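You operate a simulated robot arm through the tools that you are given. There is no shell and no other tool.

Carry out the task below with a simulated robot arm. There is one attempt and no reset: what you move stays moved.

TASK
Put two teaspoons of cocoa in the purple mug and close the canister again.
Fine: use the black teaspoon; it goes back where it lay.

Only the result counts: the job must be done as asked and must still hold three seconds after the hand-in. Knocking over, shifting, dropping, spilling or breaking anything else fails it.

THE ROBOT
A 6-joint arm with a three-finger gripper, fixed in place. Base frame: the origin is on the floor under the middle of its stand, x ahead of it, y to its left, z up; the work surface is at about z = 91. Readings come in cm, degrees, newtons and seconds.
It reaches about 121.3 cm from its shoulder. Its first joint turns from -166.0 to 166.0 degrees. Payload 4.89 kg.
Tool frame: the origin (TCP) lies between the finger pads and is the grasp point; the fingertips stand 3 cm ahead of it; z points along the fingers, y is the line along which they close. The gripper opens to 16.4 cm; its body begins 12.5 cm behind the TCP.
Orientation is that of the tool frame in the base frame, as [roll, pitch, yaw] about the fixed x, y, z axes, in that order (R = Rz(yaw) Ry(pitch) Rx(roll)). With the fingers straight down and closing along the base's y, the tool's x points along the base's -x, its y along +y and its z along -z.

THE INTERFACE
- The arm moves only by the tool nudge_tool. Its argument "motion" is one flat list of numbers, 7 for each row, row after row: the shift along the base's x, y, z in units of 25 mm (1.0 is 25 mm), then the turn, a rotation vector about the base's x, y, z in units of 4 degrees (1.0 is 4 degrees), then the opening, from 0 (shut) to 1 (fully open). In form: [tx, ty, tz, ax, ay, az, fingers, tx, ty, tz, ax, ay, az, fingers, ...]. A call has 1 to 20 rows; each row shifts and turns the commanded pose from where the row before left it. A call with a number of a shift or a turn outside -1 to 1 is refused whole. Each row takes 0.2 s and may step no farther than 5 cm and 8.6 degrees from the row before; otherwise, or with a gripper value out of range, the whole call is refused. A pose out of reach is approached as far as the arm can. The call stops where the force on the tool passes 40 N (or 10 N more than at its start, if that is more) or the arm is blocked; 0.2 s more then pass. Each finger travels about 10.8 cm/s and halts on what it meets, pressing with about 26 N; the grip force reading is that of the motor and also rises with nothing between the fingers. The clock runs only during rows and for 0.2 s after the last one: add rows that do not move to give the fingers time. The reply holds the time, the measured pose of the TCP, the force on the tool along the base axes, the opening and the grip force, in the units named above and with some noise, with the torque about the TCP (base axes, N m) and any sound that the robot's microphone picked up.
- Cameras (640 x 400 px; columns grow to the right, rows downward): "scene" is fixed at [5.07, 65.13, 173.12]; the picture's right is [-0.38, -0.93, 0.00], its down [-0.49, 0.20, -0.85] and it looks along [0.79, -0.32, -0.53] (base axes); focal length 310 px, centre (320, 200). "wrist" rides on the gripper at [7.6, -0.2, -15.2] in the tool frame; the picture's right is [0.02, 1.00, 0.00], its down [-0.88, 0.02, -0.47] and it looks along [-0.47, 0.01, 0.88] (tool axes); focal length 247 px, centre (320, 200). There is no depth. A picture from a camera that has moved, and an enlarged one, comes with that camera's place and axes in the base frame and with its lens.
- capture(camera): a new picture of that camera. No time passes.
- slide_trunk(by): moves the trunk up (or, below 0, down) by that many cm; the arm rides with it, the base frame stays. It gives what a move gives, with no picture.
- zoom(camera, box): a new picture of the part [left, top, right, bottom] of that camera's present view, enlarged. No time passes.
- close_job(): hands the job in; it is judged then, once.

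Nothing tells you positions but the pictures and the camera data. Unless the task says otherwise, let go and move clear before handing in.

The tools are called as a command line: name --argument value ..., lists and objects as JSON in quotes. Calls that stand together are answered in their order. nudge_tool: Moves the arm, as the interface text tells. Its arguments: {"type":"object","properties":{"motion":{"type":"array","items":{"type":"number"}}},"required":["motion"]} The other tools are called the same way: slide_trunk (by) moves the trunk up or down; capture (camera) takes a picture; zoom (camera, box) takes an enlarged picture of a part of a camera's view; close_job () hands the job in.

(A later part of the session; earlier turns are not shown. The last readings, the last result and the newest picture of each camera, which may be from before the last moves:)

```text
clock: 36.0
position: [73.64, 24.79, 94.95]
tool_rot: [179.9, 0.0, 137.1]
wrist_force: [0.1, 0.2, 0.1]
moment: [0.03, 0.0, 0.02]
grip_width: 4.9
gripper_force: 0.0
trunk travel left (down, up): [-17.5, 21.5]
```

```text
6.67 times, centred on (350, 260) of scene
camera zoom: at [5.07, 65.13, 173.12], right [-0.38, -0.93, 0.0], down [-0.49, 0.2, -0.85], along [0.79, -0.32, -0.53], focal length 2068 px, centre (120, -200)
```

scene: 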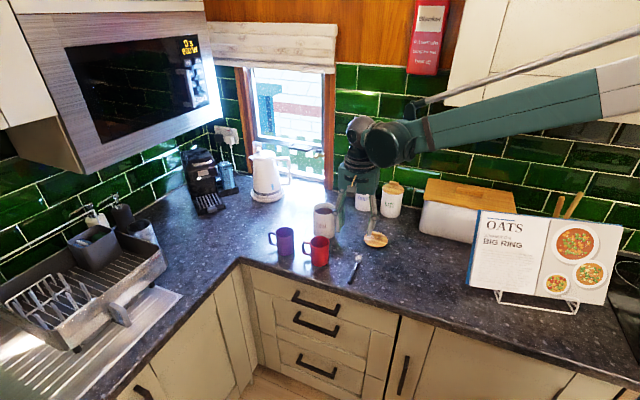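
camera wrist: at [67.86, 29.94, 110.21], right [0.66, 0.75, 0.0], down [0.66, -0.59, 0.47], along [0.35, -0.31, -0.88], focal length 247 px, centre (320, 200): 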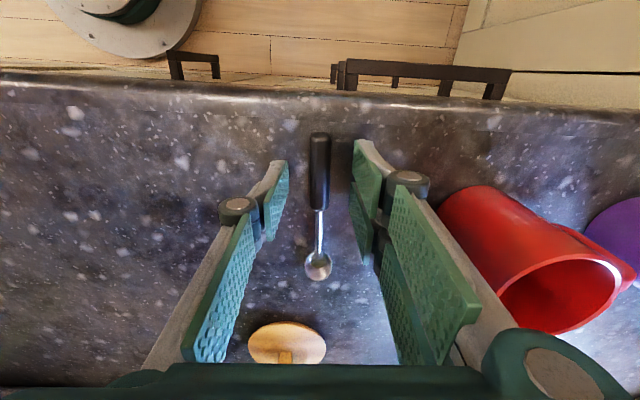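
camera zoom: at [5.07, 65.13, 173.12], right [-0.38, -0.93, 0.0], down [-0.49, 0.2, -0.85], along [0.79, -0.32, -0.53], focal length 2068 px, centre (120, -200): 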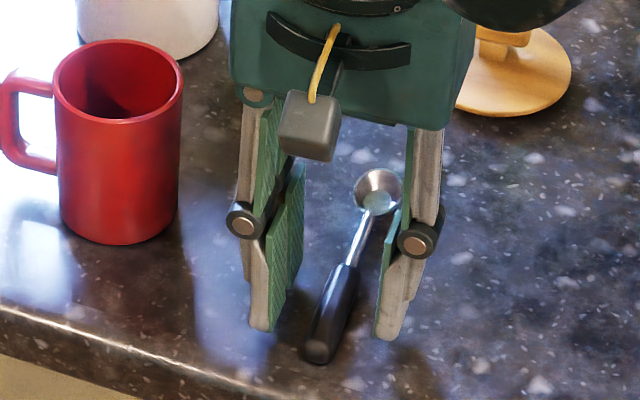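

The fingers straddle the handle nicely. I'll lower a few millimetres more and watch for contact.

nudge_tool --motion '[0, 0, -0.08, 0, 0, 0, 0.3, 0, 0, -0.06, 0, 0, 0, 0.3, 0, 0, -0.06, 0, 0, 0, 0.3]'

zoom --camera "scene" --box '[330, 255, 370, 285]'

```text
clock: 36.8
position: [73.62, 25.05, 94.45]
tool_rot: [180.0, -0.1, 137.3]
wrist_force: [-0.2, 0.0, 0.3]
moment: [-0.03, 0.01, -0.01]
grip_width: 4.92
gripper_force: 0.0
trunk travel left (down, up): [-17.5, 21.5]
```

```text
13.33 times, centred on (350, 270) of scene
camera zoom: at [5.07, 65.13, 173.12], right [-0.38, -0.93, 0.0], down [-0.49, 0.2, -0.85], along [0.79, -0.32, -0.53], focal length 4136 px, centre (-80, -733)
```

zoom: 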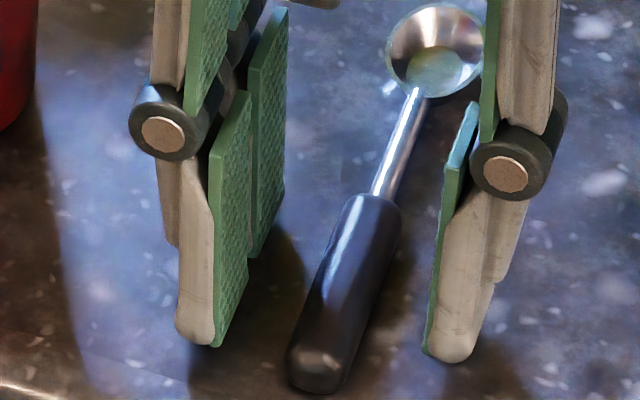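

Still no contact. Two millimetres lower, then close gently on the handle.

nudge_tool --motion '[0, 0, -0.05, 0, 0, 0, 0.3, 0, 0, -0.04, 0, 0, 0, 0.3]'

nudge_tool --motion '[0, 0, 0, 0, 0, 0, 0.22, 0, 0, 0, 0, 0, 0, 0.16, 0, 0, 0, 0, 0, 0, 0.12, 0, 0, 0, 0, 0, 0, 0.08, 0, 0, 0, 0, 0, 0, 0.04, 0, 0, 0, 0, 0, 0, 0, 0, 0, 0, 0, 0, 0, 0, 0, 0, 0, 0, 0, 0, 0]'

zoom --camera "scene" --box '[330, 245, 370, 285]'

capture --camera "wrist"

```text
clock: 37.4
position: [73.57, 24.95, 94.47]
tool_rot: [-179.9, 0.0, 137.0]
wrist_force: [0.0, 0.0, -0.4]
moment: [0.01, -0.01, 0.01]
grip_width: 4.94
gripper_force: 0.1
trunk travel left (down, up): [-17.5, 21.5]
```

```text
clock: 39.2
position: [73.65, 24.94, 94.45]
tool_rot: [180.0, 0.0, 137.2]
wrist_force: [0.5, 0.4, -0.1]
moment: [-0.02, 0.03, -0.02]
grip_width: 1.63
gripper_force: 25.8
trunk travel left (down, up): [-17.5, 21.5]
```

```text
10.00 times, centred on (350, 265) of scene
camera zoom: at [5.07, 65.13, 173.12], right [-0.38, -0.93, 0.0], down [-0.49, 0.2, -0.85], along [0.79, -0.32, -0.53], focal length 3102 px, centre (20, -450)
```

zoom: 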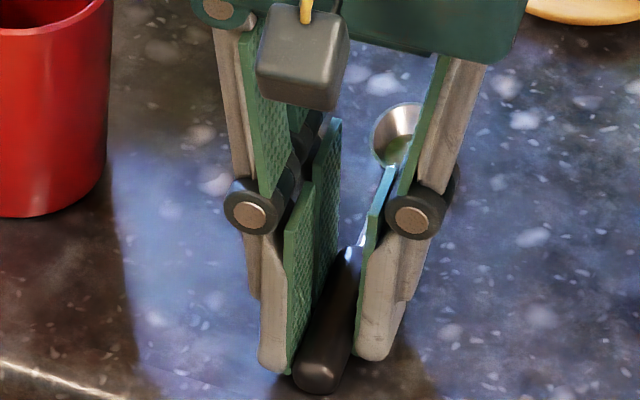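

```text
taken
camera wrist: at [67.83, 29.99, 109.52], right [0.66, 0.75, 0.0], down [0.66, -0.59, 0.47], along [0.35, -0.31, -0.88], focal length 247 px, centre (320, 200)
```

wrist: 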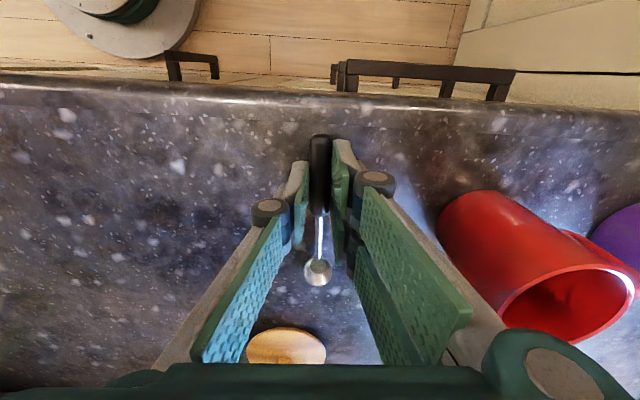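

The handle is gripped at 1.63 cm with the TCP at about (73.6, 24.95, 94.3), yaw 137.2 — I'll remember this for the return. Now I'll lift slowly and check the spoon stays level.

nudge_tool --motion '[0, 0, 0.04, 0, 0, 0, 0, 0, 0, 0.04, 0, 0, 0, 0, 0, 0, 0.06, 0, 0, 0, 0, 0, 0, 0.08, 0, 0, 0, 0, 0, 0, 0.1, 0, 0, 0, 0, 0, 0, 0.15, 0, 0, 0, 0, 0, 0, 0.2, 0, 0, 0, 0, 0, 0, 0.2, 0, 0, 0, 0, 0, 0, 0.2, 0, 0, 0, 0, 0, 0, 0.2, 0, 0, 0, 0]'

zoom --camera "scene" --box '[320, 230, 384, 280]'

zoom --camera "wrist" --box '[240, 120, 400, 300]'

```text
clock: 41.4
position: [73.61, 25.04, 97.48]
tool_rot: [-180.0, 0.0, 137.1]
wrist_force: [0.3, 0.0, -0.1]
moment: [0.0, 0.03, -0.01]
grip_width: 1.64
gripper_force: 26.4
trunk travel left (down, up): [-17.5, 21.5]
```

```text
8.00 times, centred on (352, 255) of scene
camera zoom: at [5.07, 65.13, 173.12], right [-0.38, -0.93, 0.0], down [-0.49, 0.2, -0.85], along [0.79, -0.32, -0.53], focal length 2481 px, centre (64, -240)
```

zoom: 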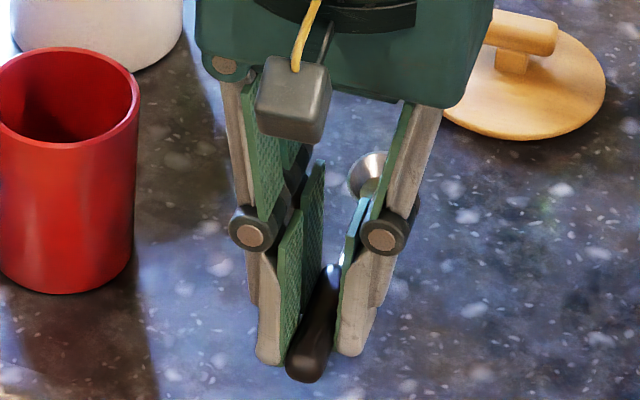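

```text
2.22 times, centred on (320, 210) of wrist
camera zoom: at [67.82, 30.04, 112.73], right [0.66, 0.75, 0.0], down [0.66, -0.59, 0.47], along [0.35, -0.31, -0.88], focal length 549 px, centre (320, 178)
```

zoom: 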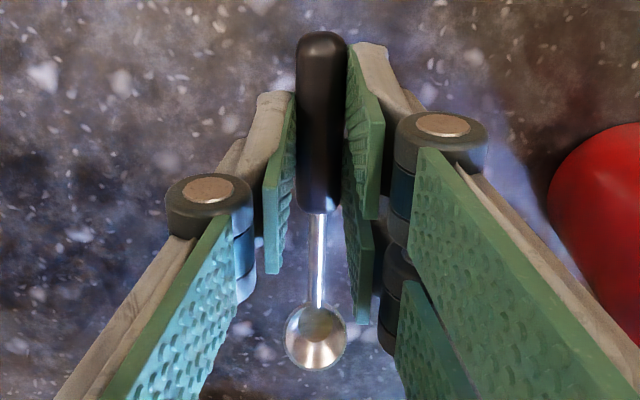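

The spoon came up cleanly and level. I'll raise it above everything and swing it toward the open canister, turning so the handle will point left-away and the bowl toward the right of it.

nudge_tool --motion '[0, 0, 0.5, 0, 0, 0, 0, 0, 0, 0.8, 0, 0, 0, 0, 0, 0, 0.9, 0, 0, 0, 0, 0, 0, 0.9, 0, 0, 0, 0, 0, 0, 0.9, 0, 0, 0, 0, 0, 0, 0.9, 0, 0, 0, 0, 0, 0, 0.9, 0, 0, 0, 0, 0, 0, 0.8, 0, 0, 0, 0, 0, 0, 0.4, 0, 0, 0, 0]'

nudge_tool --motion '[0.4, 0.1, 0, 0, 0, -0.5, 0, 0.763, 0.173, 0, 0, 0, -0.953, 0, 0.763, 0.173, 0, 0, 0, -0.953, 0, 0.763, 0.173, 0, 0, 0, -0.953, 0, 0.763, 0.173, 0, 0, 0, -0.953, 0, 0.763, 0.173, 0, 0, 0, -0.953, 0, 0.763, 0.173, 0, 0, 0, -0.953, 0, 0.763, 0.173, 0, 0, 0, -0.953, 0, 0.763, 0.173, 0, 0, 0, -0.953, 0, 0.763, 0.173, 0, 0, 0, -0.953, 0, 0.763, 0.173, 0, 0, 0, -0.953, 0, 0.763, 0.173, 0, 0, 0, -0.953, 0, 0.763, 0.173, 0, 0, 0, -0.953, 0, 0.763, 0.173, 0, 0, 0, -0.953, 0, 0.763, 0.173, 0, 0, 0, -0.953, 0, 0.3, 0.08, 0, 0, 0, -0.4, 0]'

capture --camera "wrist"

capture --camera "scene"

```text
clock: 43.4
position: [73.65, 24.81, 115.05]
tool_rot: [-179.9, 0.1, 137.1]
wrist_force: [-0.1, 0.0, -0.2]
moment: [0.0, -0.01, -0.03]
grip_width: 1.63
gripper_force: 25.7
trunk travel left (down, up): [-17.5, 21.5]
```

```text
clock: 46.8
position: [102.09, 31.4, 115.01]
tool_rot: [-180.0, 0.0, 80.1]
wrist_force: [-0.6, 0.3, -0.2]
moment: [0.02, 0.01, 0.0]
grip_width: 1.61
gripper_force: 25.9
trunk travel left (down, up): [-17.5, 21.5]
```

```text
taken
camera wrist: at [103.2, 38.97, 130.28], right [0.99, -0.15, 0.0], down [-0.13, -0.87, 0.47], along [-0.07, -0.47, -0.88], focal length 247 px, centre (320, 200)
```

wrist: 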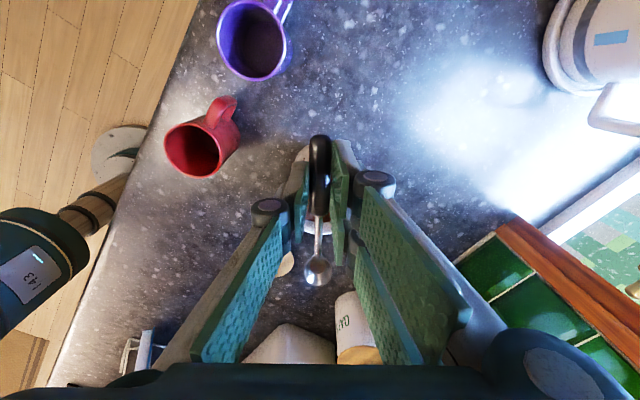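

```text
taken
```

scene: 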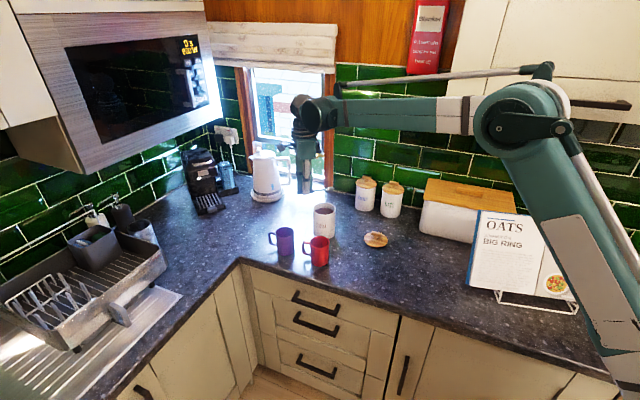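

The spoon is level above the canister. I'll zoom in with both cameras to check the bowl's position relative to the opening.

zoom --camera "scene" --box '[280, 150, 360, 225]'

zoom --camera "wrist" --box '[260, 120, 380, 300]'

zoom --camera "wrist" --box '[150, 0, 310, 180]'

```text
5.33 times, centred on (320, 188) of scene
camera zoom: at [5.07, 65.13, 173.12], right [-0.38, -0.93, 0.0], down [-0.49, 0.2, -0.85], along [0.79, -0.32, -0.53], focal length 1654 px, centre (320, 267)
```

zoom: 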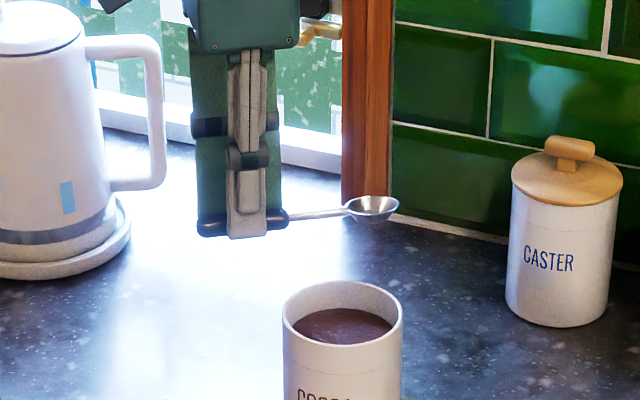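

```text
2.22 times, centred on (320, 210) of wrist
camera zoom: at [103.2, 38.97, 130.28], right [0.99, -0.15, 0.0], down [-0.13, -0.87, 0.47], along [-0.07, -0.47, -0.88], focal length 549 px, centre (320, 178)
```

zoom: 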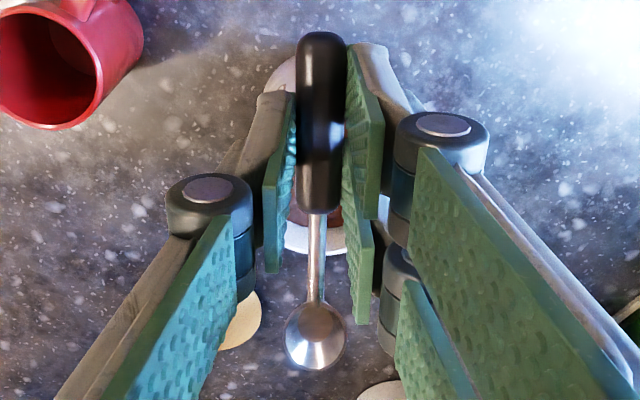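

```text
2.22 times, centred on (230, 90) of wrist
camera zoom: at [103.2, 38.97, 130.28], right [0.99, -0.15, 0.0], down [-0.13, -0.87, 0.47], along [-0.07, -0.47, -0.88], focal length 549 px, centre (520, 444)
```

zoom: 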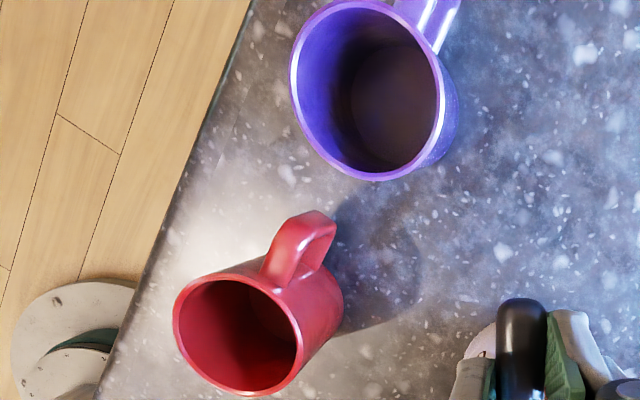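

The purple mug rim is centred near (96.7, 42.4), and the spoon bowl hangs above the canister as calculated. I'll tilt the spoon 40° bowl-down above the opening and check before dipping.

nudge_tool --motion '[-0.018, -0.116, -0.044, 0.8955, -0.1563, 0, 0, -0.018, -0.116, -0.044, 0.8955, -0.1563, 0, 0, -0.018, -0.116, -0.044, 0.8955, -0.1563, 0, 0, -0.018, -0.116, -0.044, 0.8955, -0.1563, 0, 0, -0.018, -0.116, -0.044, 0.8955, -0.1563, 0, 0, -0.018, -0.116, -0.044, 0.8955, -0.1563, 0, 0, -0.018, -0.116, -0.044, 0.8955, -0.1563, 0, 0, -0.018, -0.116, -0.044, 0.8955, -0.1563, 0, 0, -0.018, -0.116, -0.044, 0.8955, -0.1563, 0, 0, -0.018, -0.116, -0.044, 0.8955, -0.1563, 0, 0, -0.018, -0.116, -0.044, 0.8955, -0.1563, 0, 0]'

zoom --camera "scene" --box '[280, 150, 360, 225]'

capture --camera "wrist"

capture --camera "scene"

```text
clock: 49.2
position: [101.69, 28.32, 113.81]
tool_rot: [180.0, -40.0, 80.3]
wrist_force: [0.3, 0.0, -1.3]
moment: [-0.03, -0.01, -0.03]
grip_width: 1.64
gripper_force: 26.1
trunk travel left (down, up): [-17.5, 21.5]
```

```text
5.33 times, centred on (320, 188) of scene
camera zoom: at [5.07, 65.13, 173.12], right [-0.38, -0.93, 0.0], down [-0.49, 0.2, -0.85], along [0.79, -0.32, -0.53], focal length 1654 px, centre (320, 267)
```

zoom: 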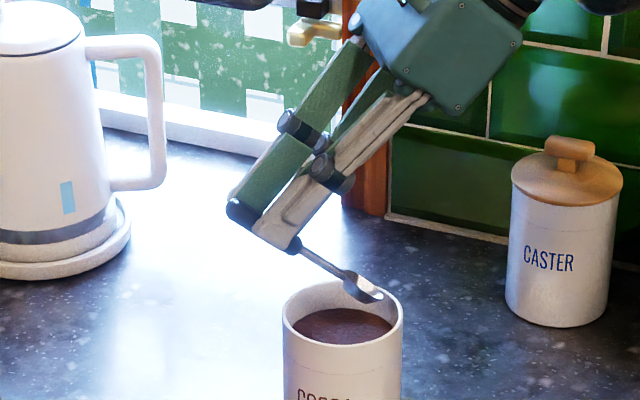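

```text
taken
camera wrist: at [100.71, 24.39, 130.38], right [0.99, -0.15, 0.02], down [-0.15, -0.97, -0.2], along [0.05, 0.2, -0.98], focal length 247 px, centre (320, 200)
```

wrist: 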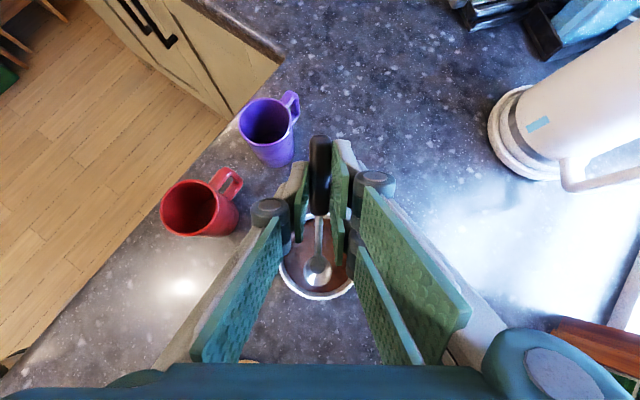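

```text
taken
```

scene: 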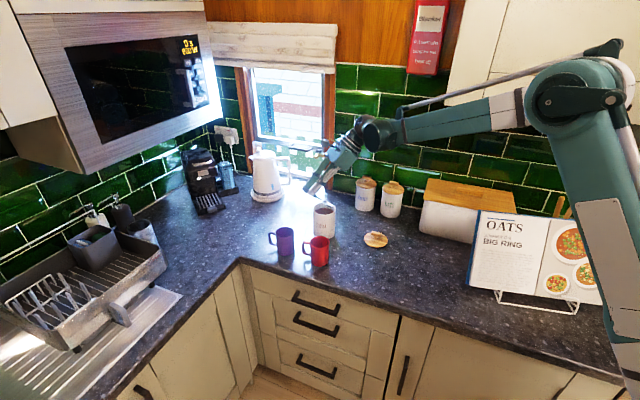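

The tilt works well and the wrist camera looks straight down on the bowl over the cocoa. I'll zoom in to verify centring.

zoom --camera "wrist" --box '[260, 180, 380, 310]'

zoom --camera "scene" --box '[304, 186, 344, 216]'

```text
3.08 times, centred on (320, 245) of wrist
camera zoom: at [100.71, 24.39, 130.38], right [0.99, -0.15, 0.02], down [-0.15, -0.97, -0.2], along [0.05, 0.2, -0.98], focal length 760 px, centre (320, 62)
```

zoom: 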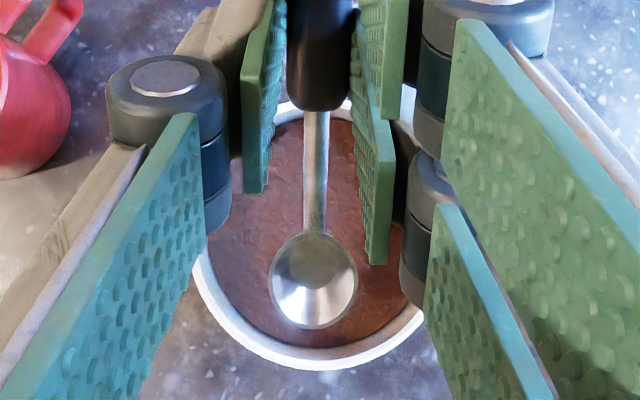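

```text
13.33 times, centred on (324, 201) of scene
camera zoom: at [5.07, 65.13, 173.12], right [-0.38, -0.93, 0.0], down [-0.49, 0.2, -0.85], along [0.79, -0.32, -0.53], focal length 4136 px, centre (267, 187)
```

zoom: 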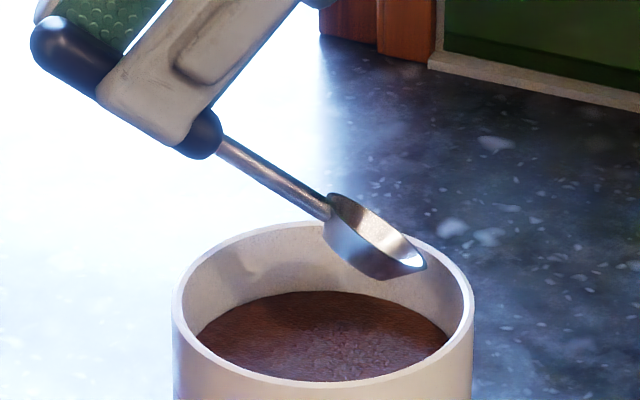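

The bowl is well centred over the cocoa. I'll lower it to just above the surface first, then check clearance between handle and rim.

nudge_tool --motion '[0, 0, -0.3, 0, 0, 0, 0, 0, 0, -0.3, 0, 0, 0, 0, 0, 0, -0.3, 0, 0, 0, 0, 0, 0, -0.3, 0, 0, 0, 0, 0, 0, -0.2, 0, 0, 0, 0, 0, 0, -0.2, 0, 0, 0, 0]'

zoom --camera "scene" --box '[304, 186, 344, 216]'

zoom --camera "wrist" --box '[260, 180, 380, 310]'

```text
clock: 50.6
position: [101.68, 28.25, 109.8]
tool_rot: [179.9, -40.0, 80.2]
wrist_force: [-0.4, 0.1, 0.1]
moment: [0.01, -0.04, -0.03]
grip_width: 1.63
gripper_force: 25.7
trunk travel left (down, up): [-17.5, 21.5]
```

```text
13.33 times, centred on (324, 201) of scene
camera zoom: at [5.07, 65.13, 173.12], right [-0.38, -0.93, 0.0], down [-0.49, 0.2, -0.85], along [0.79, -0.32, -0.53], focal length 4136 px, centre (267, 187)
```

zoom: 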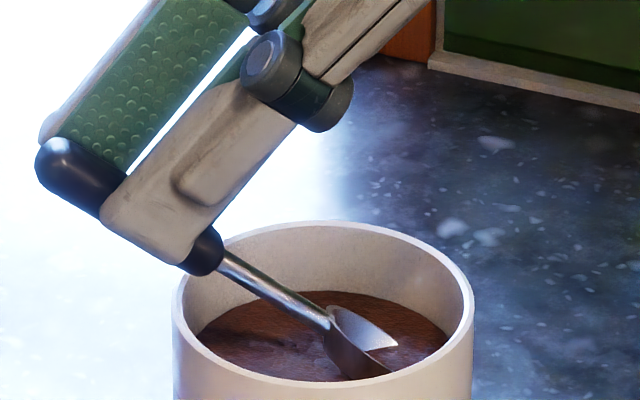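

```text
3.08 times, centred on (320, 245) of wrist
camera zoom: at [100.7, 24.4, 126.33], right [0.99, -0.15, 0.02], down [-0.15, -0.97, -0.2], along [0.05, 0.2, -0.98], focal length 760 px, centre (320, 62)
```

zoom: 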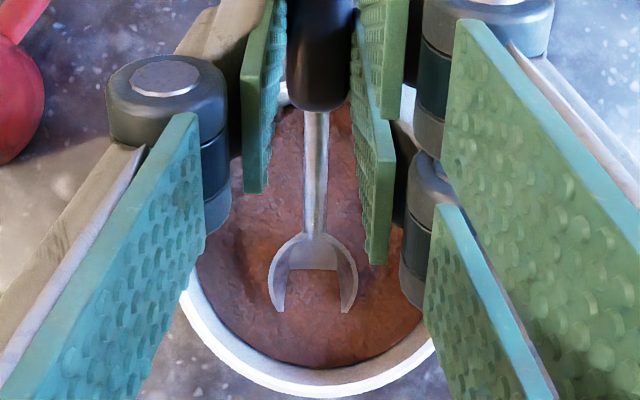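

The bowl tip has entered the cocoa and the handle clears the rim. I'll lower 1.5 cm more so the bowl is fully submerged.

nudge_tool --motion '[0, 0, -0.15, 0, 0, 0, 0, 0, 0, -0.15, 0, 0, 0, 0, 0, 0, -0.15, 0, 0, 0, 0, 0, 0, -0.12, 0, 0, 0, 0]'

zoom --camera "scene" --box '[304, 186, 344, 216]'

zoom --camera "wrist" --box '[260, 180, 380, 310]'

```text
clock: 51.6
position: [101.59, 28.35, 108.41]
tool_rot: [180.0, -40.0, 80.2]
wrist_force: [1.0, -0.5, 0.4]
moment: [-0.01, 0.0, -0.01]
grip_width: 1.63
gripper_force: 26.1
trunk travel left (down, up): [-17.5, 21.5]
```

```text
13.33 times, centred on (324, 201) of scene
camera zoom: at [5.07, 65.13, 173.12], right [-0.38, -0.93, 0.0], down [-0.49, 0.2, -0.85], along [0.79, -0.32, -0.53], focal length 4136 px, centre (267, 187)
```

zoom: 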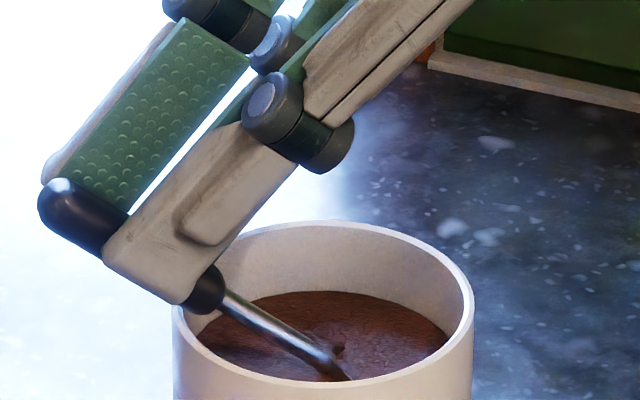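

```text
3.08 times, centred on (320, 245) of wrist
camera zoom: at [100.69, 24.36, 124.94], right [0.99, -0.15, 0.02], down [-0.15, -0.97, -0.2], along [0.05, 0.2, -0.98], focal length 760 px, centre (320, 62)
```

zoom: 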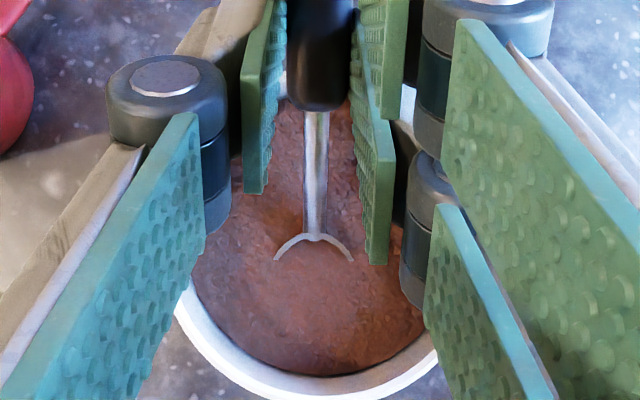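

The bowl is submerged with the handle just clear of the rim. Now I'll sweep slightly forward and gradually level the spoon as it rises, scooping cocoa.

nudge_tool --motion '[-0.025, -0.146, -0.052, 0, 0, 0, 0, -0.002, -0.012, -0.064, -0.4925, 0.086, 0, 0, 0.004, 0.024, -0.028, -0.4925, 0.086, 0, 0, 0.018, 0.1, 0.018, -0.4925, 0.086, 0, 0, 0.018, 0.1, 0.018, -0.4925, 0.086, 0, 0, 0.016, 0.0925, 0.022, -0.4925, 0.086, 0, 0, 0.016, 0.0925, 0.022, -0.4925, 0.086, 0, 0, 0.015, 0.0845, 0.016, -0.4925, 0.086, 0, 0, 0.015, 0.0845, 0.016, -0.4925, 0.086, 0, 0]'

zoom --camera "scene" --box '[304, 186, 344, 216]'

zoom --camera "wrist" --box '[260, 180, 380, 310]'

```text
clock: 53.6
position: [101.79, 29.38, 108.15]
tool_rot: [179.9, -24.0, 80.3]
wrist_force: [0.5, 1.6, 0.1]
moment: [0.17, 0.01, 0.0]
grip_width: 1.62
gripper_force: 26.5
trunk travel left (down, up): [-17.5, 21.5]
```

```text
13.33 times, centred on (324, 201) of scene
camera zoom: at [5.07, 65.13, 173.12], right [-0.38, -0.93, 0.0], down [-0.49, 0.2, -0.85], along [0.79, -0.32, -0.53], focal length 4136 px, centre (267, 187)
```

zoom: 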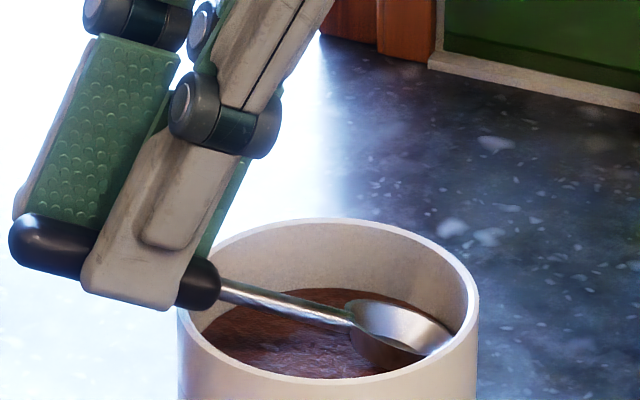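

```text
3.08 times, centred on (320, 245) of wrist
camera zoom: at [101.75, 30.09, 125.25], right [0.99, -0.15, 0.01], down [-0.15, -0.99, 0.07], along [0.0, -0.07, -1.0], focal length 760 px, centre (320, 62)
```

zoom: 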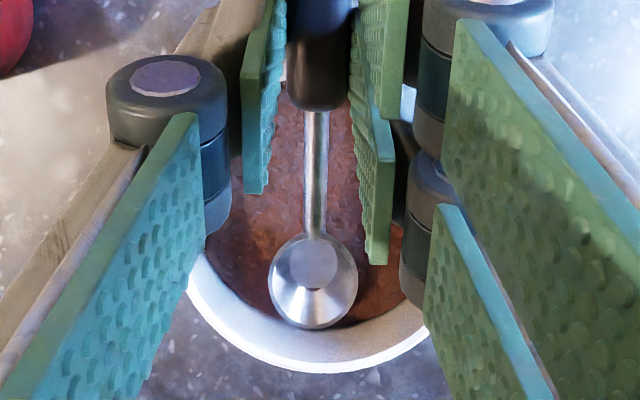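

The bowl came up empty, and its tip just brushed the far wall, so I need a deeper plunge with the bowl set further back. I'll back off, rise, and tilt steeper (55°) above the cocoa.

nudge_tool --motion '[0.024, 0.138, 0.3, 0, 0, 0, 0, 0.024, 0.138, 0.3, 0, 0, 0, 0, -0.0232, -0.1328, 0.1132, 0.7634, -0.1333, 0, 0, -0.0232, -0.1328, 0.1132, 0.7634, -0.1333, 0, 0, -0.0232, -0.1328, 0.1132, 0.7634, -0.1333, 0, 0, -0.0232, -0.1328, 0.1132, 0.7634, -0.1333, 0, 0, -0.0232, -0.1328, 0.1132, 0.7634, -0.1333, 0, 0, -0.0232, -0.1328, 0.1132, 0.7634, -0.1333, 0, 0, -0.0232, -0.1328, 0.1132, 0.7634, -0.1333, 0, 0, -0.0232, -0.1328, 0.1132, 0.7634, -0.1333, 0, 0, -0.0232, -0.1328, 0.1132, 0.7634, -0.1333, 0, 0, -0.0232, -0.1328, 0.1132, 0.7634, -0.1333, 0, 0]'

zoom --camera "scene" --box '[304, 186, 344, 216]'

zoom --camera "wrist" --box '[260, 180, 380, 310]'

```text
clock: 56.2
position: [101.44, 26.74, 112.39]
tool_rot: [179.9, -55.0, 80.3]
wrist_force: [-0.2, 0.6, 0.0]
moment: [0.01, -0.04, -0.01]
grip_width: 1.61
gripper_force: 25.7
trunk travel left (down, up): [-17.5, 21.5]
```

```text
13.33 times, centred on (324, 201) of scene
camera zoom: at [5.07, 65.13, 173.12], right [-0.38, -0.93, 0.0], down [-0.49, 0.2, -0.85], along [0.79, -0.32, -0.53], focal length 4136 px, centre (267, 187)
```

zoom: 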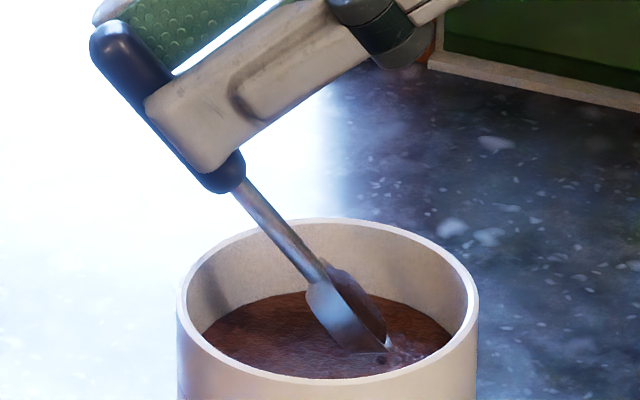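

```text
3.08 times, centred on (320, 245) of wrist
camera zoom: at [99.68, 18.7, 127.52], right [0.99, -0.16, 0.02], down [-0.13, -0.88, -0.45], along [0.09, 0.44, -0.89], focal length 760 px, centre (320, 62)
```

zoom: 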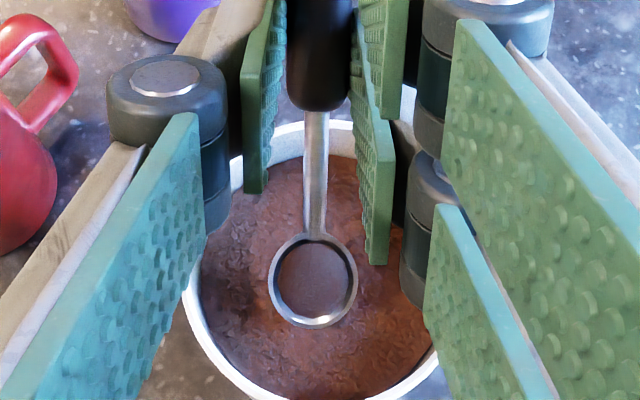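

The bowl now looks brownish inside; it may be a reflection or a real load. I'll zoom in closely to tell.

zoom --camera "wrist" --box '[298, 250, 342, 294]'

zoom --camera "scene" --box '[318, 200, 342, 216]'

```text
9.09 times, centred on (320, 272) of wrist
camera zoom: at [99.68, 18.7, 127.52], right [0.99, -0.16, 0.02], down [-0.13, -0.88, -0.45], along [0.09, 0.44, -0.89], focal length 2245 px, centre (320, -454)
```

zoom: 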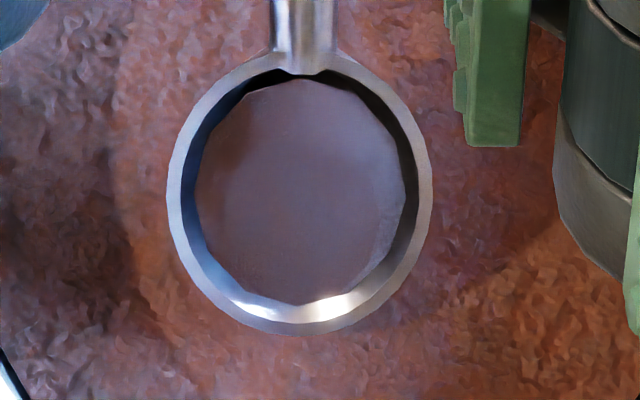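

```text
16.00 times, centred on (330, 208) of scene
camera zoom: at [5.07, 65.13, 173.12], right [-0.38, -0.93, 0.0], down [-0.49, 0.2, -0.85], along [0.79, -0.32, -0.53], focal length 4963 px, centre (160, 72)
```

zoom: 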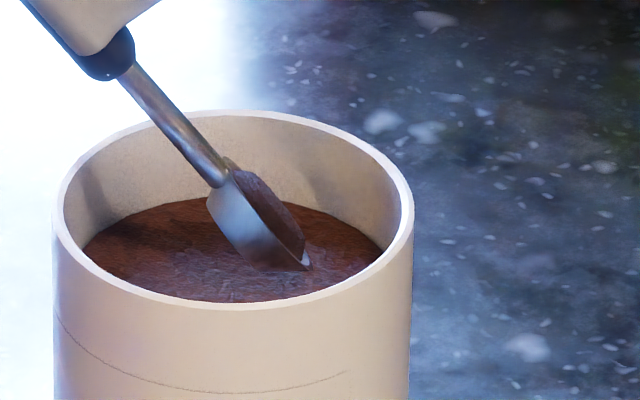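

There is real cocoa in the bowl now, though it looks only partly filled. I'll plunge deeper at this tilt to fill it, staying clear of the rim.

nudge_tool --motion '[0, 0, -0.25, 0, 0, 0, 0, 0, 0, -0.25, 0, 0, 0, 0, 0, 0, -0.25, 0, 0, 0, 0, 0, 0, -0.25, 0, 0, 0, 0, 0, 0, -0.25, 0, 0, 0, 0, 0, 0, -0.2, 0, 0, 0, 0, 0, 0, -0.15, 0, 0, 0, 0, 0, 0, -0.1, 0, 0, 0, 0]'

zoom --camera "scene" --box '[304, 186, 344, 216]'

zoom --camera "wrist" --box '[260, 180, 380, 310]'

```text
clock: 58.0
position: [101.39, 26.67, 108.34]
tool_rot: [179.8, -54.9, 80.3]
wrist_force: [0.9, 0.6, -1.4]
moment: [0.03, 0.01, 0.03]
grip_width: 1.62
gripper_force: 26.1
trunk travel left (down, up): [-17.5, 21.5]
```

```text
13.33 times, centred on (324, 201) of scene
camera zoom: at [5.07, 65.13, 173.12], right [-0.38, -0.93, 0.0], down [-0.49, 0.2, -0.85], along [0.79, -0.32, -0.53], focal length 4136 px, centre (267, 187)
```

zoom: 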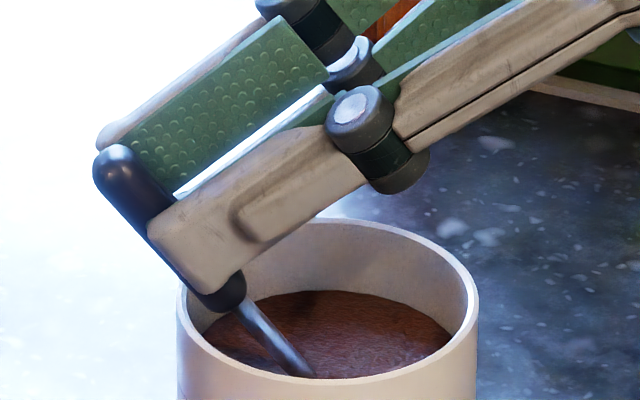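

```text
3.08 times, centred on (320, 245) of wrist
camera zoom: at [99.74, 18.69, 123.29], right [0.99, -0.16, 0.02], down [-0.13, -0.88, -0.45], along [0.09, 0.44, -0.89], focal length 760 px, centre (320, 62)
```

zoom: 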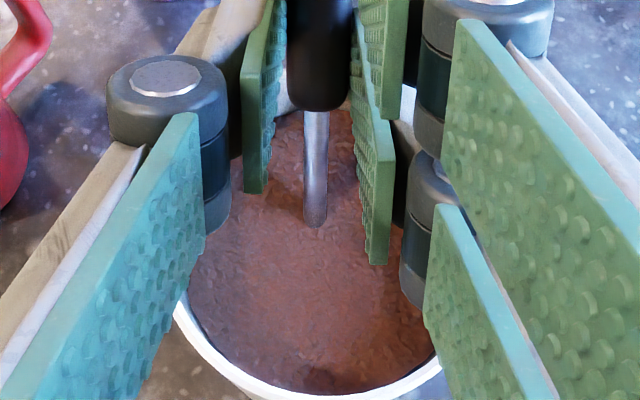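

The bowl is fully buried. Now I'll level it out gradually while rising, following the rim clearance.

nudge_tool --motion '[0.0127, 0.0729, -0.018, -0.6156, 0.1075, 0, 0, 0.0127, 0.0729, -0.018, -0.6156, 0.1075, 0, 0, 0.0155, 0.0887, 0.016, -0.6156, 0.1075, 0, 0, 0.0155, 0.0887, 0.016, -0.6156, 0.1075, 0, 0, 0.0175, 0.1005, 0.006, -0.6156, 0.1075, 0, 0, 0.0175, 0.1005, 0.006, -0.6156, 0.1075, 0, 0, 0.0148, 0.0847, 0.026, -0.4925, 0.086, 0, 0, 0.0148, 0.0847, 0.026, -0.4925, 0.086, 0, 0, 0.0176, 0.1004, 0, -0.4925, 0.086, 0, 0, 0.0176, 0.1004, 0, -0.4925, 0.086, 0, 0, 0.0162, 0.0926, 0.02, -0.4925, 0.086, 0, 0, 0.0162, 0.0926, 0.02, -0.4925, 0.086, 0, 0]'

zoom --camera "scene" --box '[304, 186, 344, 216]'

zoom --camera "wrist" --box '[260, 180, 380, 310]'

```text
clock: 60.6
position: [101.86, 29.39, 108.66]
tool_rot: [179.9, -27.9, 80.2]
wrist_force: [-0.1, 0.0, -1.2]
moment: [0.04, -0.01, 0.02]
grip_width: 1.65
gripper_force: 26.1
trunk travel left (down, up): [-17.5, 21.5]
```

```text
13.33 times, centred on (324, 201) of scene
camera zoom: at [5.07, 65.13, 173.12], right [-0.38, -0.93, 0.0], down [-0.49, 0.2, -0.85], along [0.79, -0.32, -0.53], focal length 4136 px, centre (267, 187)
```

zoom: 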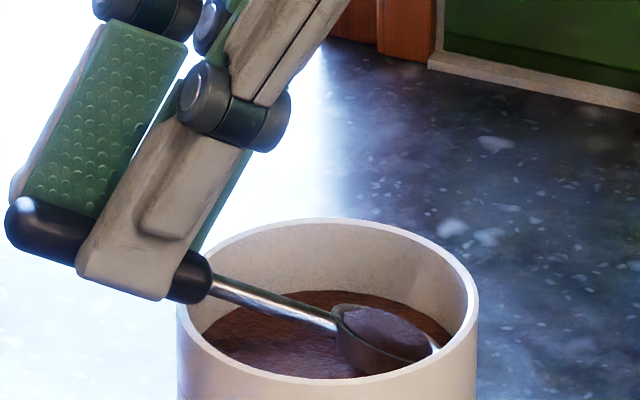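

```text
3.08 times, centred on (320, 245) of wrist
camera zoom: at [101.52, 28.96, 125.65], right [0.99, -0.15, 0.01], down [-0.15, -0.99, 0.01], along [0.01, -0.01, -1.0], focal length 760 px, centre (320, 62)
```

zoom: 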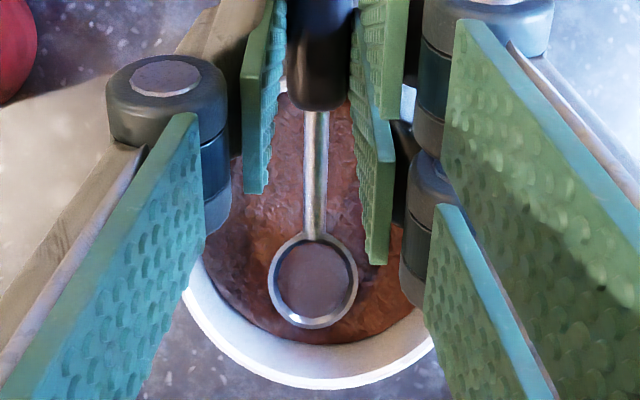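

The bowl is full of cocoa with no contact. I'll finish levelling the spoon and lift it clear of the rim.

nudge_tool --motion '[0.0148, 0.0847, 0.03, -0.4925, 0.086, 0, 0, 0.0148, 0.0847, 0.03, -0.4925, 0.086, 0, 0, 0.0138, 0.0788, 0.03, -0.4925, 0.086, 0, 0, 0.0138, 0.0788, 0.03, -0.4925, 0.086, 0, 0, 0.0124, 0.0709, 0.03, -0.4925, 0.086, 0, 0, 0.0124, 0.0709, 0.03, -0.4925, 0.086, 0, 0, 0.0107, 0.0611, 0.02, -0.4925, 0.086, 0, 0, 0.0107, 0.0611, 0.02, -0.4925, 0.086, 0, 0, 0.0096, 0.0552, 0.02, -0.4925, 0.086, 0, 0, 0.0096, 0.0552, 0.02, -0.4925, 0.086, 0, 0, 0.0079, 0.0453, 0.02, -0.4925, 0.086, 0, 0, 0.0079, 0.0453, 0.02, -0.4925, 0.086, 0, 0, 0.0062, 0.0355, 0.02, -0.4925, 0.086, 0, 0, 0.0062, 0.0355, 0.02, -0.4925, 0.086, 0, 0, 0, 0, 0.15, 0, 0, 0, 0, 0, 0, 0.25, 0, 0, 0, 0, 0, 0, 0.3, 0, 0, 0, 0, 0, 0, 0.2, 0, 0, 0, 0]'

zoom --camera "scene" --box '[292, 176, 352, 216]'

zoom --camera "wrist" --box '[260, 180, 380, 310]'

```text
clock: 64.4
position: [102.21, 31.43, 111.73]
tool_rot: [179.8, 0.0, 80.4]
wrist_force: [1.1, 1.1, -0.7]
moment: [0.01, 0.0, 0.01]
grip_width: 1.62
gripper_force: 26.2
trunk travel left (down, up): [-17.5, 21.5]
```

```text
10.00 times, centred on (322, 196) of scene
camera zoom: at [5.07, 65.13, 173.12], right [-0.38, -0.93, 0.0], down [-0.49, 0.2, -0.85], along [0.79, -0.32, -0.53], focal length 3102 px, centre (300, 240)
```

zoom: 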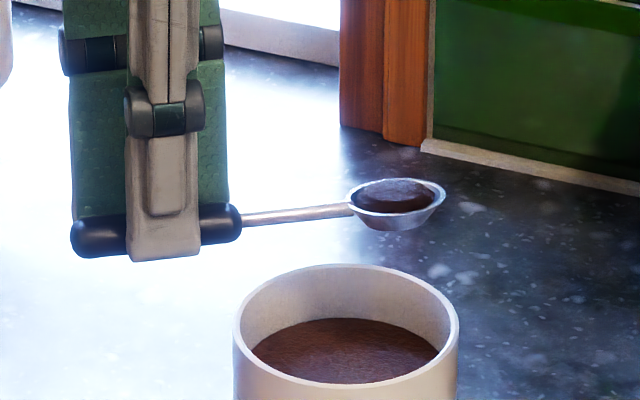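

```text
3.08 times, centred on (320, 245) of wrist
camera zoom: at [103.22, 39.01, 127.0], right [0.99, -0.15, 0.0], down [-0.13, -0.87, 0.47], along [-0.07, -0.47, -0.88], focal length 760 px, centre (320, 62)
```

zoom: 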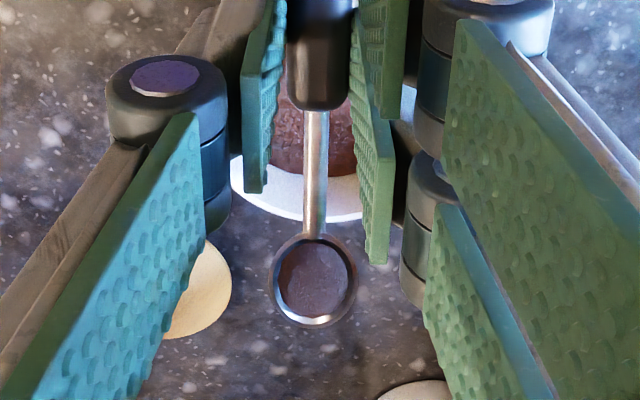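

The spoon is level and heaped with cocoa, clear of the canister. I'll carry it slowly, level, to above the purple mug.

nudge_tool --motion '[-0.037, 0.2, 0, 0, 0, 0, 0, -0.075, 0.4, 0, 0, 0, 0, 0, -0.112, 0.6, 0, 0, 0, 0, 0, -0.131, 0.7, 0, 0, 0, 0, 0, -0.131, 0.7, 0, 0, 0, 0, 0, -0.131, 0.7, 0, 0, 0, 0, 0, -0.131, 0.7, 0, 0, 0, 0, 0, -0.131, 0.7, 0, 0, 0, 0, 0, -0.131, 0.7, 0, 0, 0, 0, 0, -0.131, 0.7, 0, 0, 0, 0, 0, -0.112, 0.6, 0, 0, 0, 0, 0, -0.094, 0.5, 0, 0, 0, 0, 0, -0.075, 0.4, 0, 0, 0, 0, 0, -0.056, 0.3, 0, 0, 0, 0, 0, -0.037, 0.2, 0, 0, 0, 0, 0]'

capture --camera "scene"

capture --camera "wrist"

zoom --camera "scene" --box '[250, 180, 346, 260]'

```text
clock: 67.6
position: [98.31, 51.92, 111.63]
tool_rot: [179.8, -0.1, 80.1]
wrist_force: [0.4, -0.6, -0.8]
moment: [0.04, -0.01, -0.02]
grip_width: 1.66
gripper_force: 25.7
trunk travel left (down, up): [-17.5, 21.5]
```

```text
taken
```

scene: 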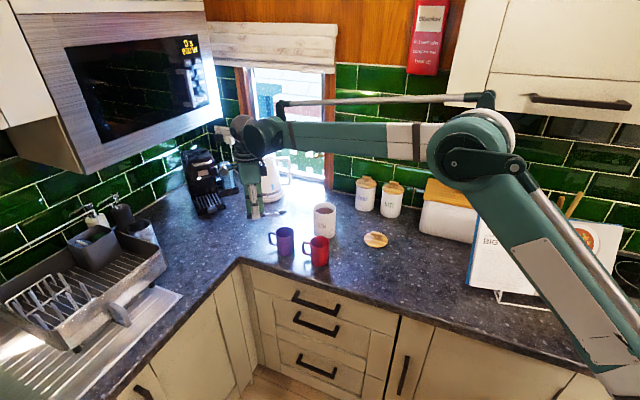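

```text
taken
camera wrist: at [99.4, 59.34, 126.85], right [0.99, -0.15, 0.0], down [-0.13, -0.87, 0.47], along [-0.07, -0.47, -0.88], focal length 247 px, centre (320, 200)
```

wrist: 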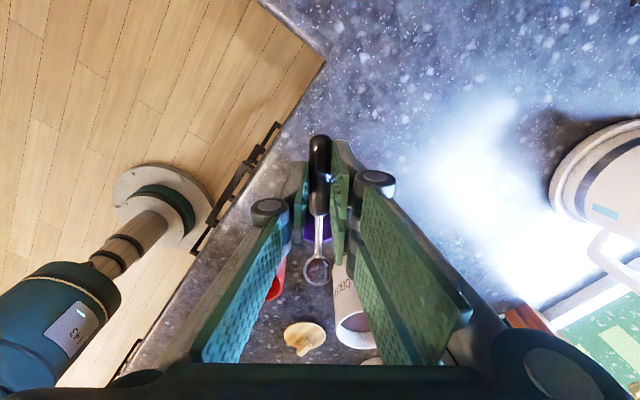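

```text
5.00 times, centred on (298, 220) of scene
camera zoom: at [5.07, 65.13, 173.12], right [-0.38, -0.93, 0.0], down [-0.49, 0.2, -0.85], along [0.79, -0.32, -0.53], focal length 1551 px, centre (430, 100)
```

zoom: 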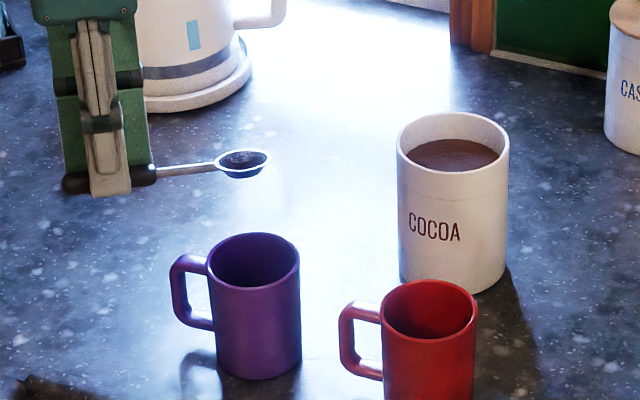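

The loaded bowl is over the purple mug, about at its centre. I'll tilt it forward gradually while keeping the bowl over the mug, and look at 60°.

nudge_tool --motion '[-0.018, -0.1034, 0.096, 0.985, -0.172, 0, 0, -0.018, -0.1034, 0.096, 0.985, -0.172, 0, 0, -0.018, -0.1034, 0.096, 0.985, -0.172, 0, 0, -0.018, -0.1034, 0.096, 0.985, -0.172, 0, 0, -0.018, -0.1034, 0.096, 0.985, -0.172, 0, 0, -0.0322, -0.1842, 0, 0.985, -0.172, 0, 0, -0.0322, -0.1842, 0, 0.985, -0.172, 0, 0, -0.0322, -0.1842, 0, 0.985, -0.172, 0, 0, -0.0322, -0.1842, 0, 0.985, -0.172, 0, 0, -0.0322, -0.1842, 0, 0.985, -0.172, 0, 0]'

zoom --camera "scene" --box '[250, 160, 346, 260]'

capture --camera "wrist"

```text
clock: 69.8
position: [97.75, 48.17, 112.94]
tool_rot: [179.8, -40.0, 80.4]
wrist_force: [-0.2, 1.0, -0.9]
moment: [-0.04, -0.04, 0.0]
grip_width: 1.63
gripper_force: 25.8
trunk travel left (down, up): [-17.5, 21.5]
```

```text
4.00 times, centred on (298, 210) of scene
camera zoom: at [5.07, 65.13, 173.12], right [-0.38, -0.93, 0.0], down [-0.49, 0.2, -0.85], along [0.79, -0.32, -0.53], focal length 1241 px, centre (408, 160)
```

zoom: 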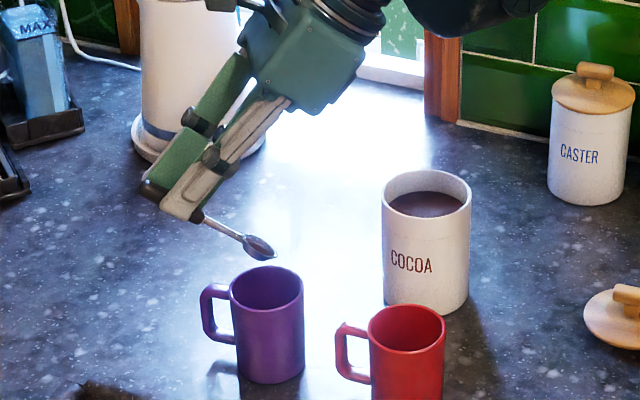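

```text
taken
camera wrist: at [96.85, 44.32, 129.52], right [0.99, -0.16, 0.02], down [-0.15, -0.97, -0.2], along [0.05, 0.2, -0.98], focal length 247 px, centre (320, 200)
```

wrist: 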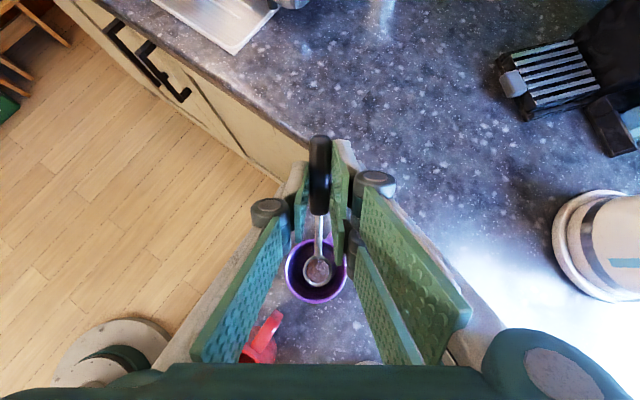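

At 40° tilt the load holds and the bowl is centred over the mug from the overhead wrist view. I'll continue to 60–75°.

zoom --camera "wrist" --box '[270, 220, 370, 320]'

nudge_tool --motion '[-0.0418, -0.2394, 0.041, 0.985, -0.172, 0, 0, -0.0418, -0.2394, 0.041, 0.985, -0.172, 0, 0, -0.0418, -0.2394, 0.041, 0.985, -0.172, 0, 0, -0.0418, -0.2394, 0.041, 0.985, -0.172, 0, 0, -0.0418, -0.2394, 0.041, 0.985, -0.172, 0, 0]'

zoom --camera "scene" --box '[250, 160, 346, 260]'

zoom --camera "wrist" --box '[270, 220, 370, 320]'

```text
4.00 times, centred on (320, 270) of wrist
camera zoom: at [96.85, 44.32, 129.52], right [0.99, -0.16, 0.02], down [-0.15, -0.97, -0.2], along [0.05, 0.2, -0.98], focal length 988 px, centre (320, -80)
```

zoom: 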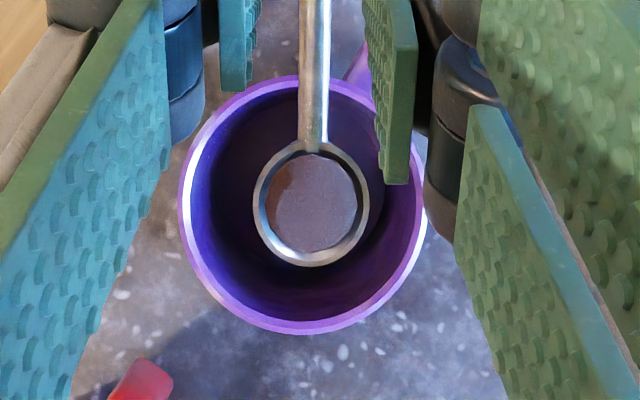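

```text
clock: 71.0
position: [97.19, 45.29, 113.57]
tool_rot: [179.6, -60.0, 80.5]
wrist_force: [0.0, 1.0, 0.3]
moment: [-0.07, -0.03, -0.03]
grip_width: 1.62
gripper_force: 25.5
trunk travel left (down, up): [-17.5, 21.5]
```

```text
4.00 times, centred on (298, 210) of scene
camera zoom: at [5.07, 65.13, 173.12], right [-0.38, -0.93, 0.0], down [-0.49, 0.2, -0.85], along [0.79, -0.32, -0.53], focal length 1241 px, centre (408, 160)
```

zoom: 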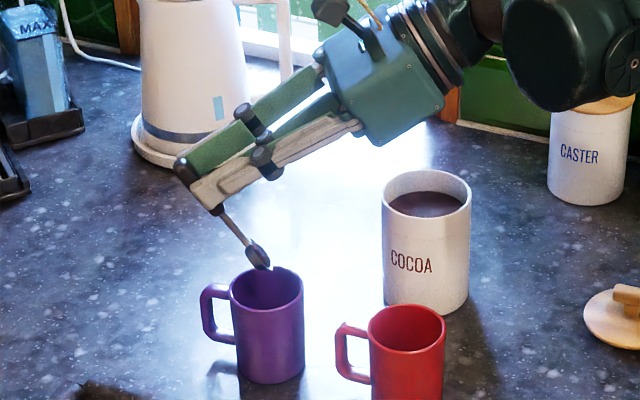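

```text
4.00 times, centred on (320, 270) of wrist
camera zoom: at [95.37, 35.94, 127.67], right [0.99, -0.16, 0.02], down [-0.13, -0.84, -0.53], along [0.1, 0.52, -0.85], focal length 988 px, centre (320, -80)
```

zoom: 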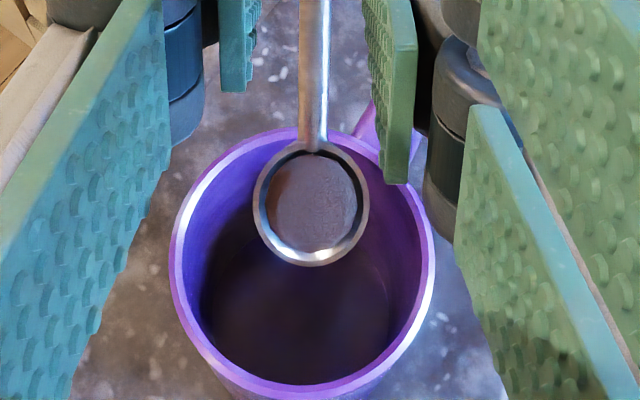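

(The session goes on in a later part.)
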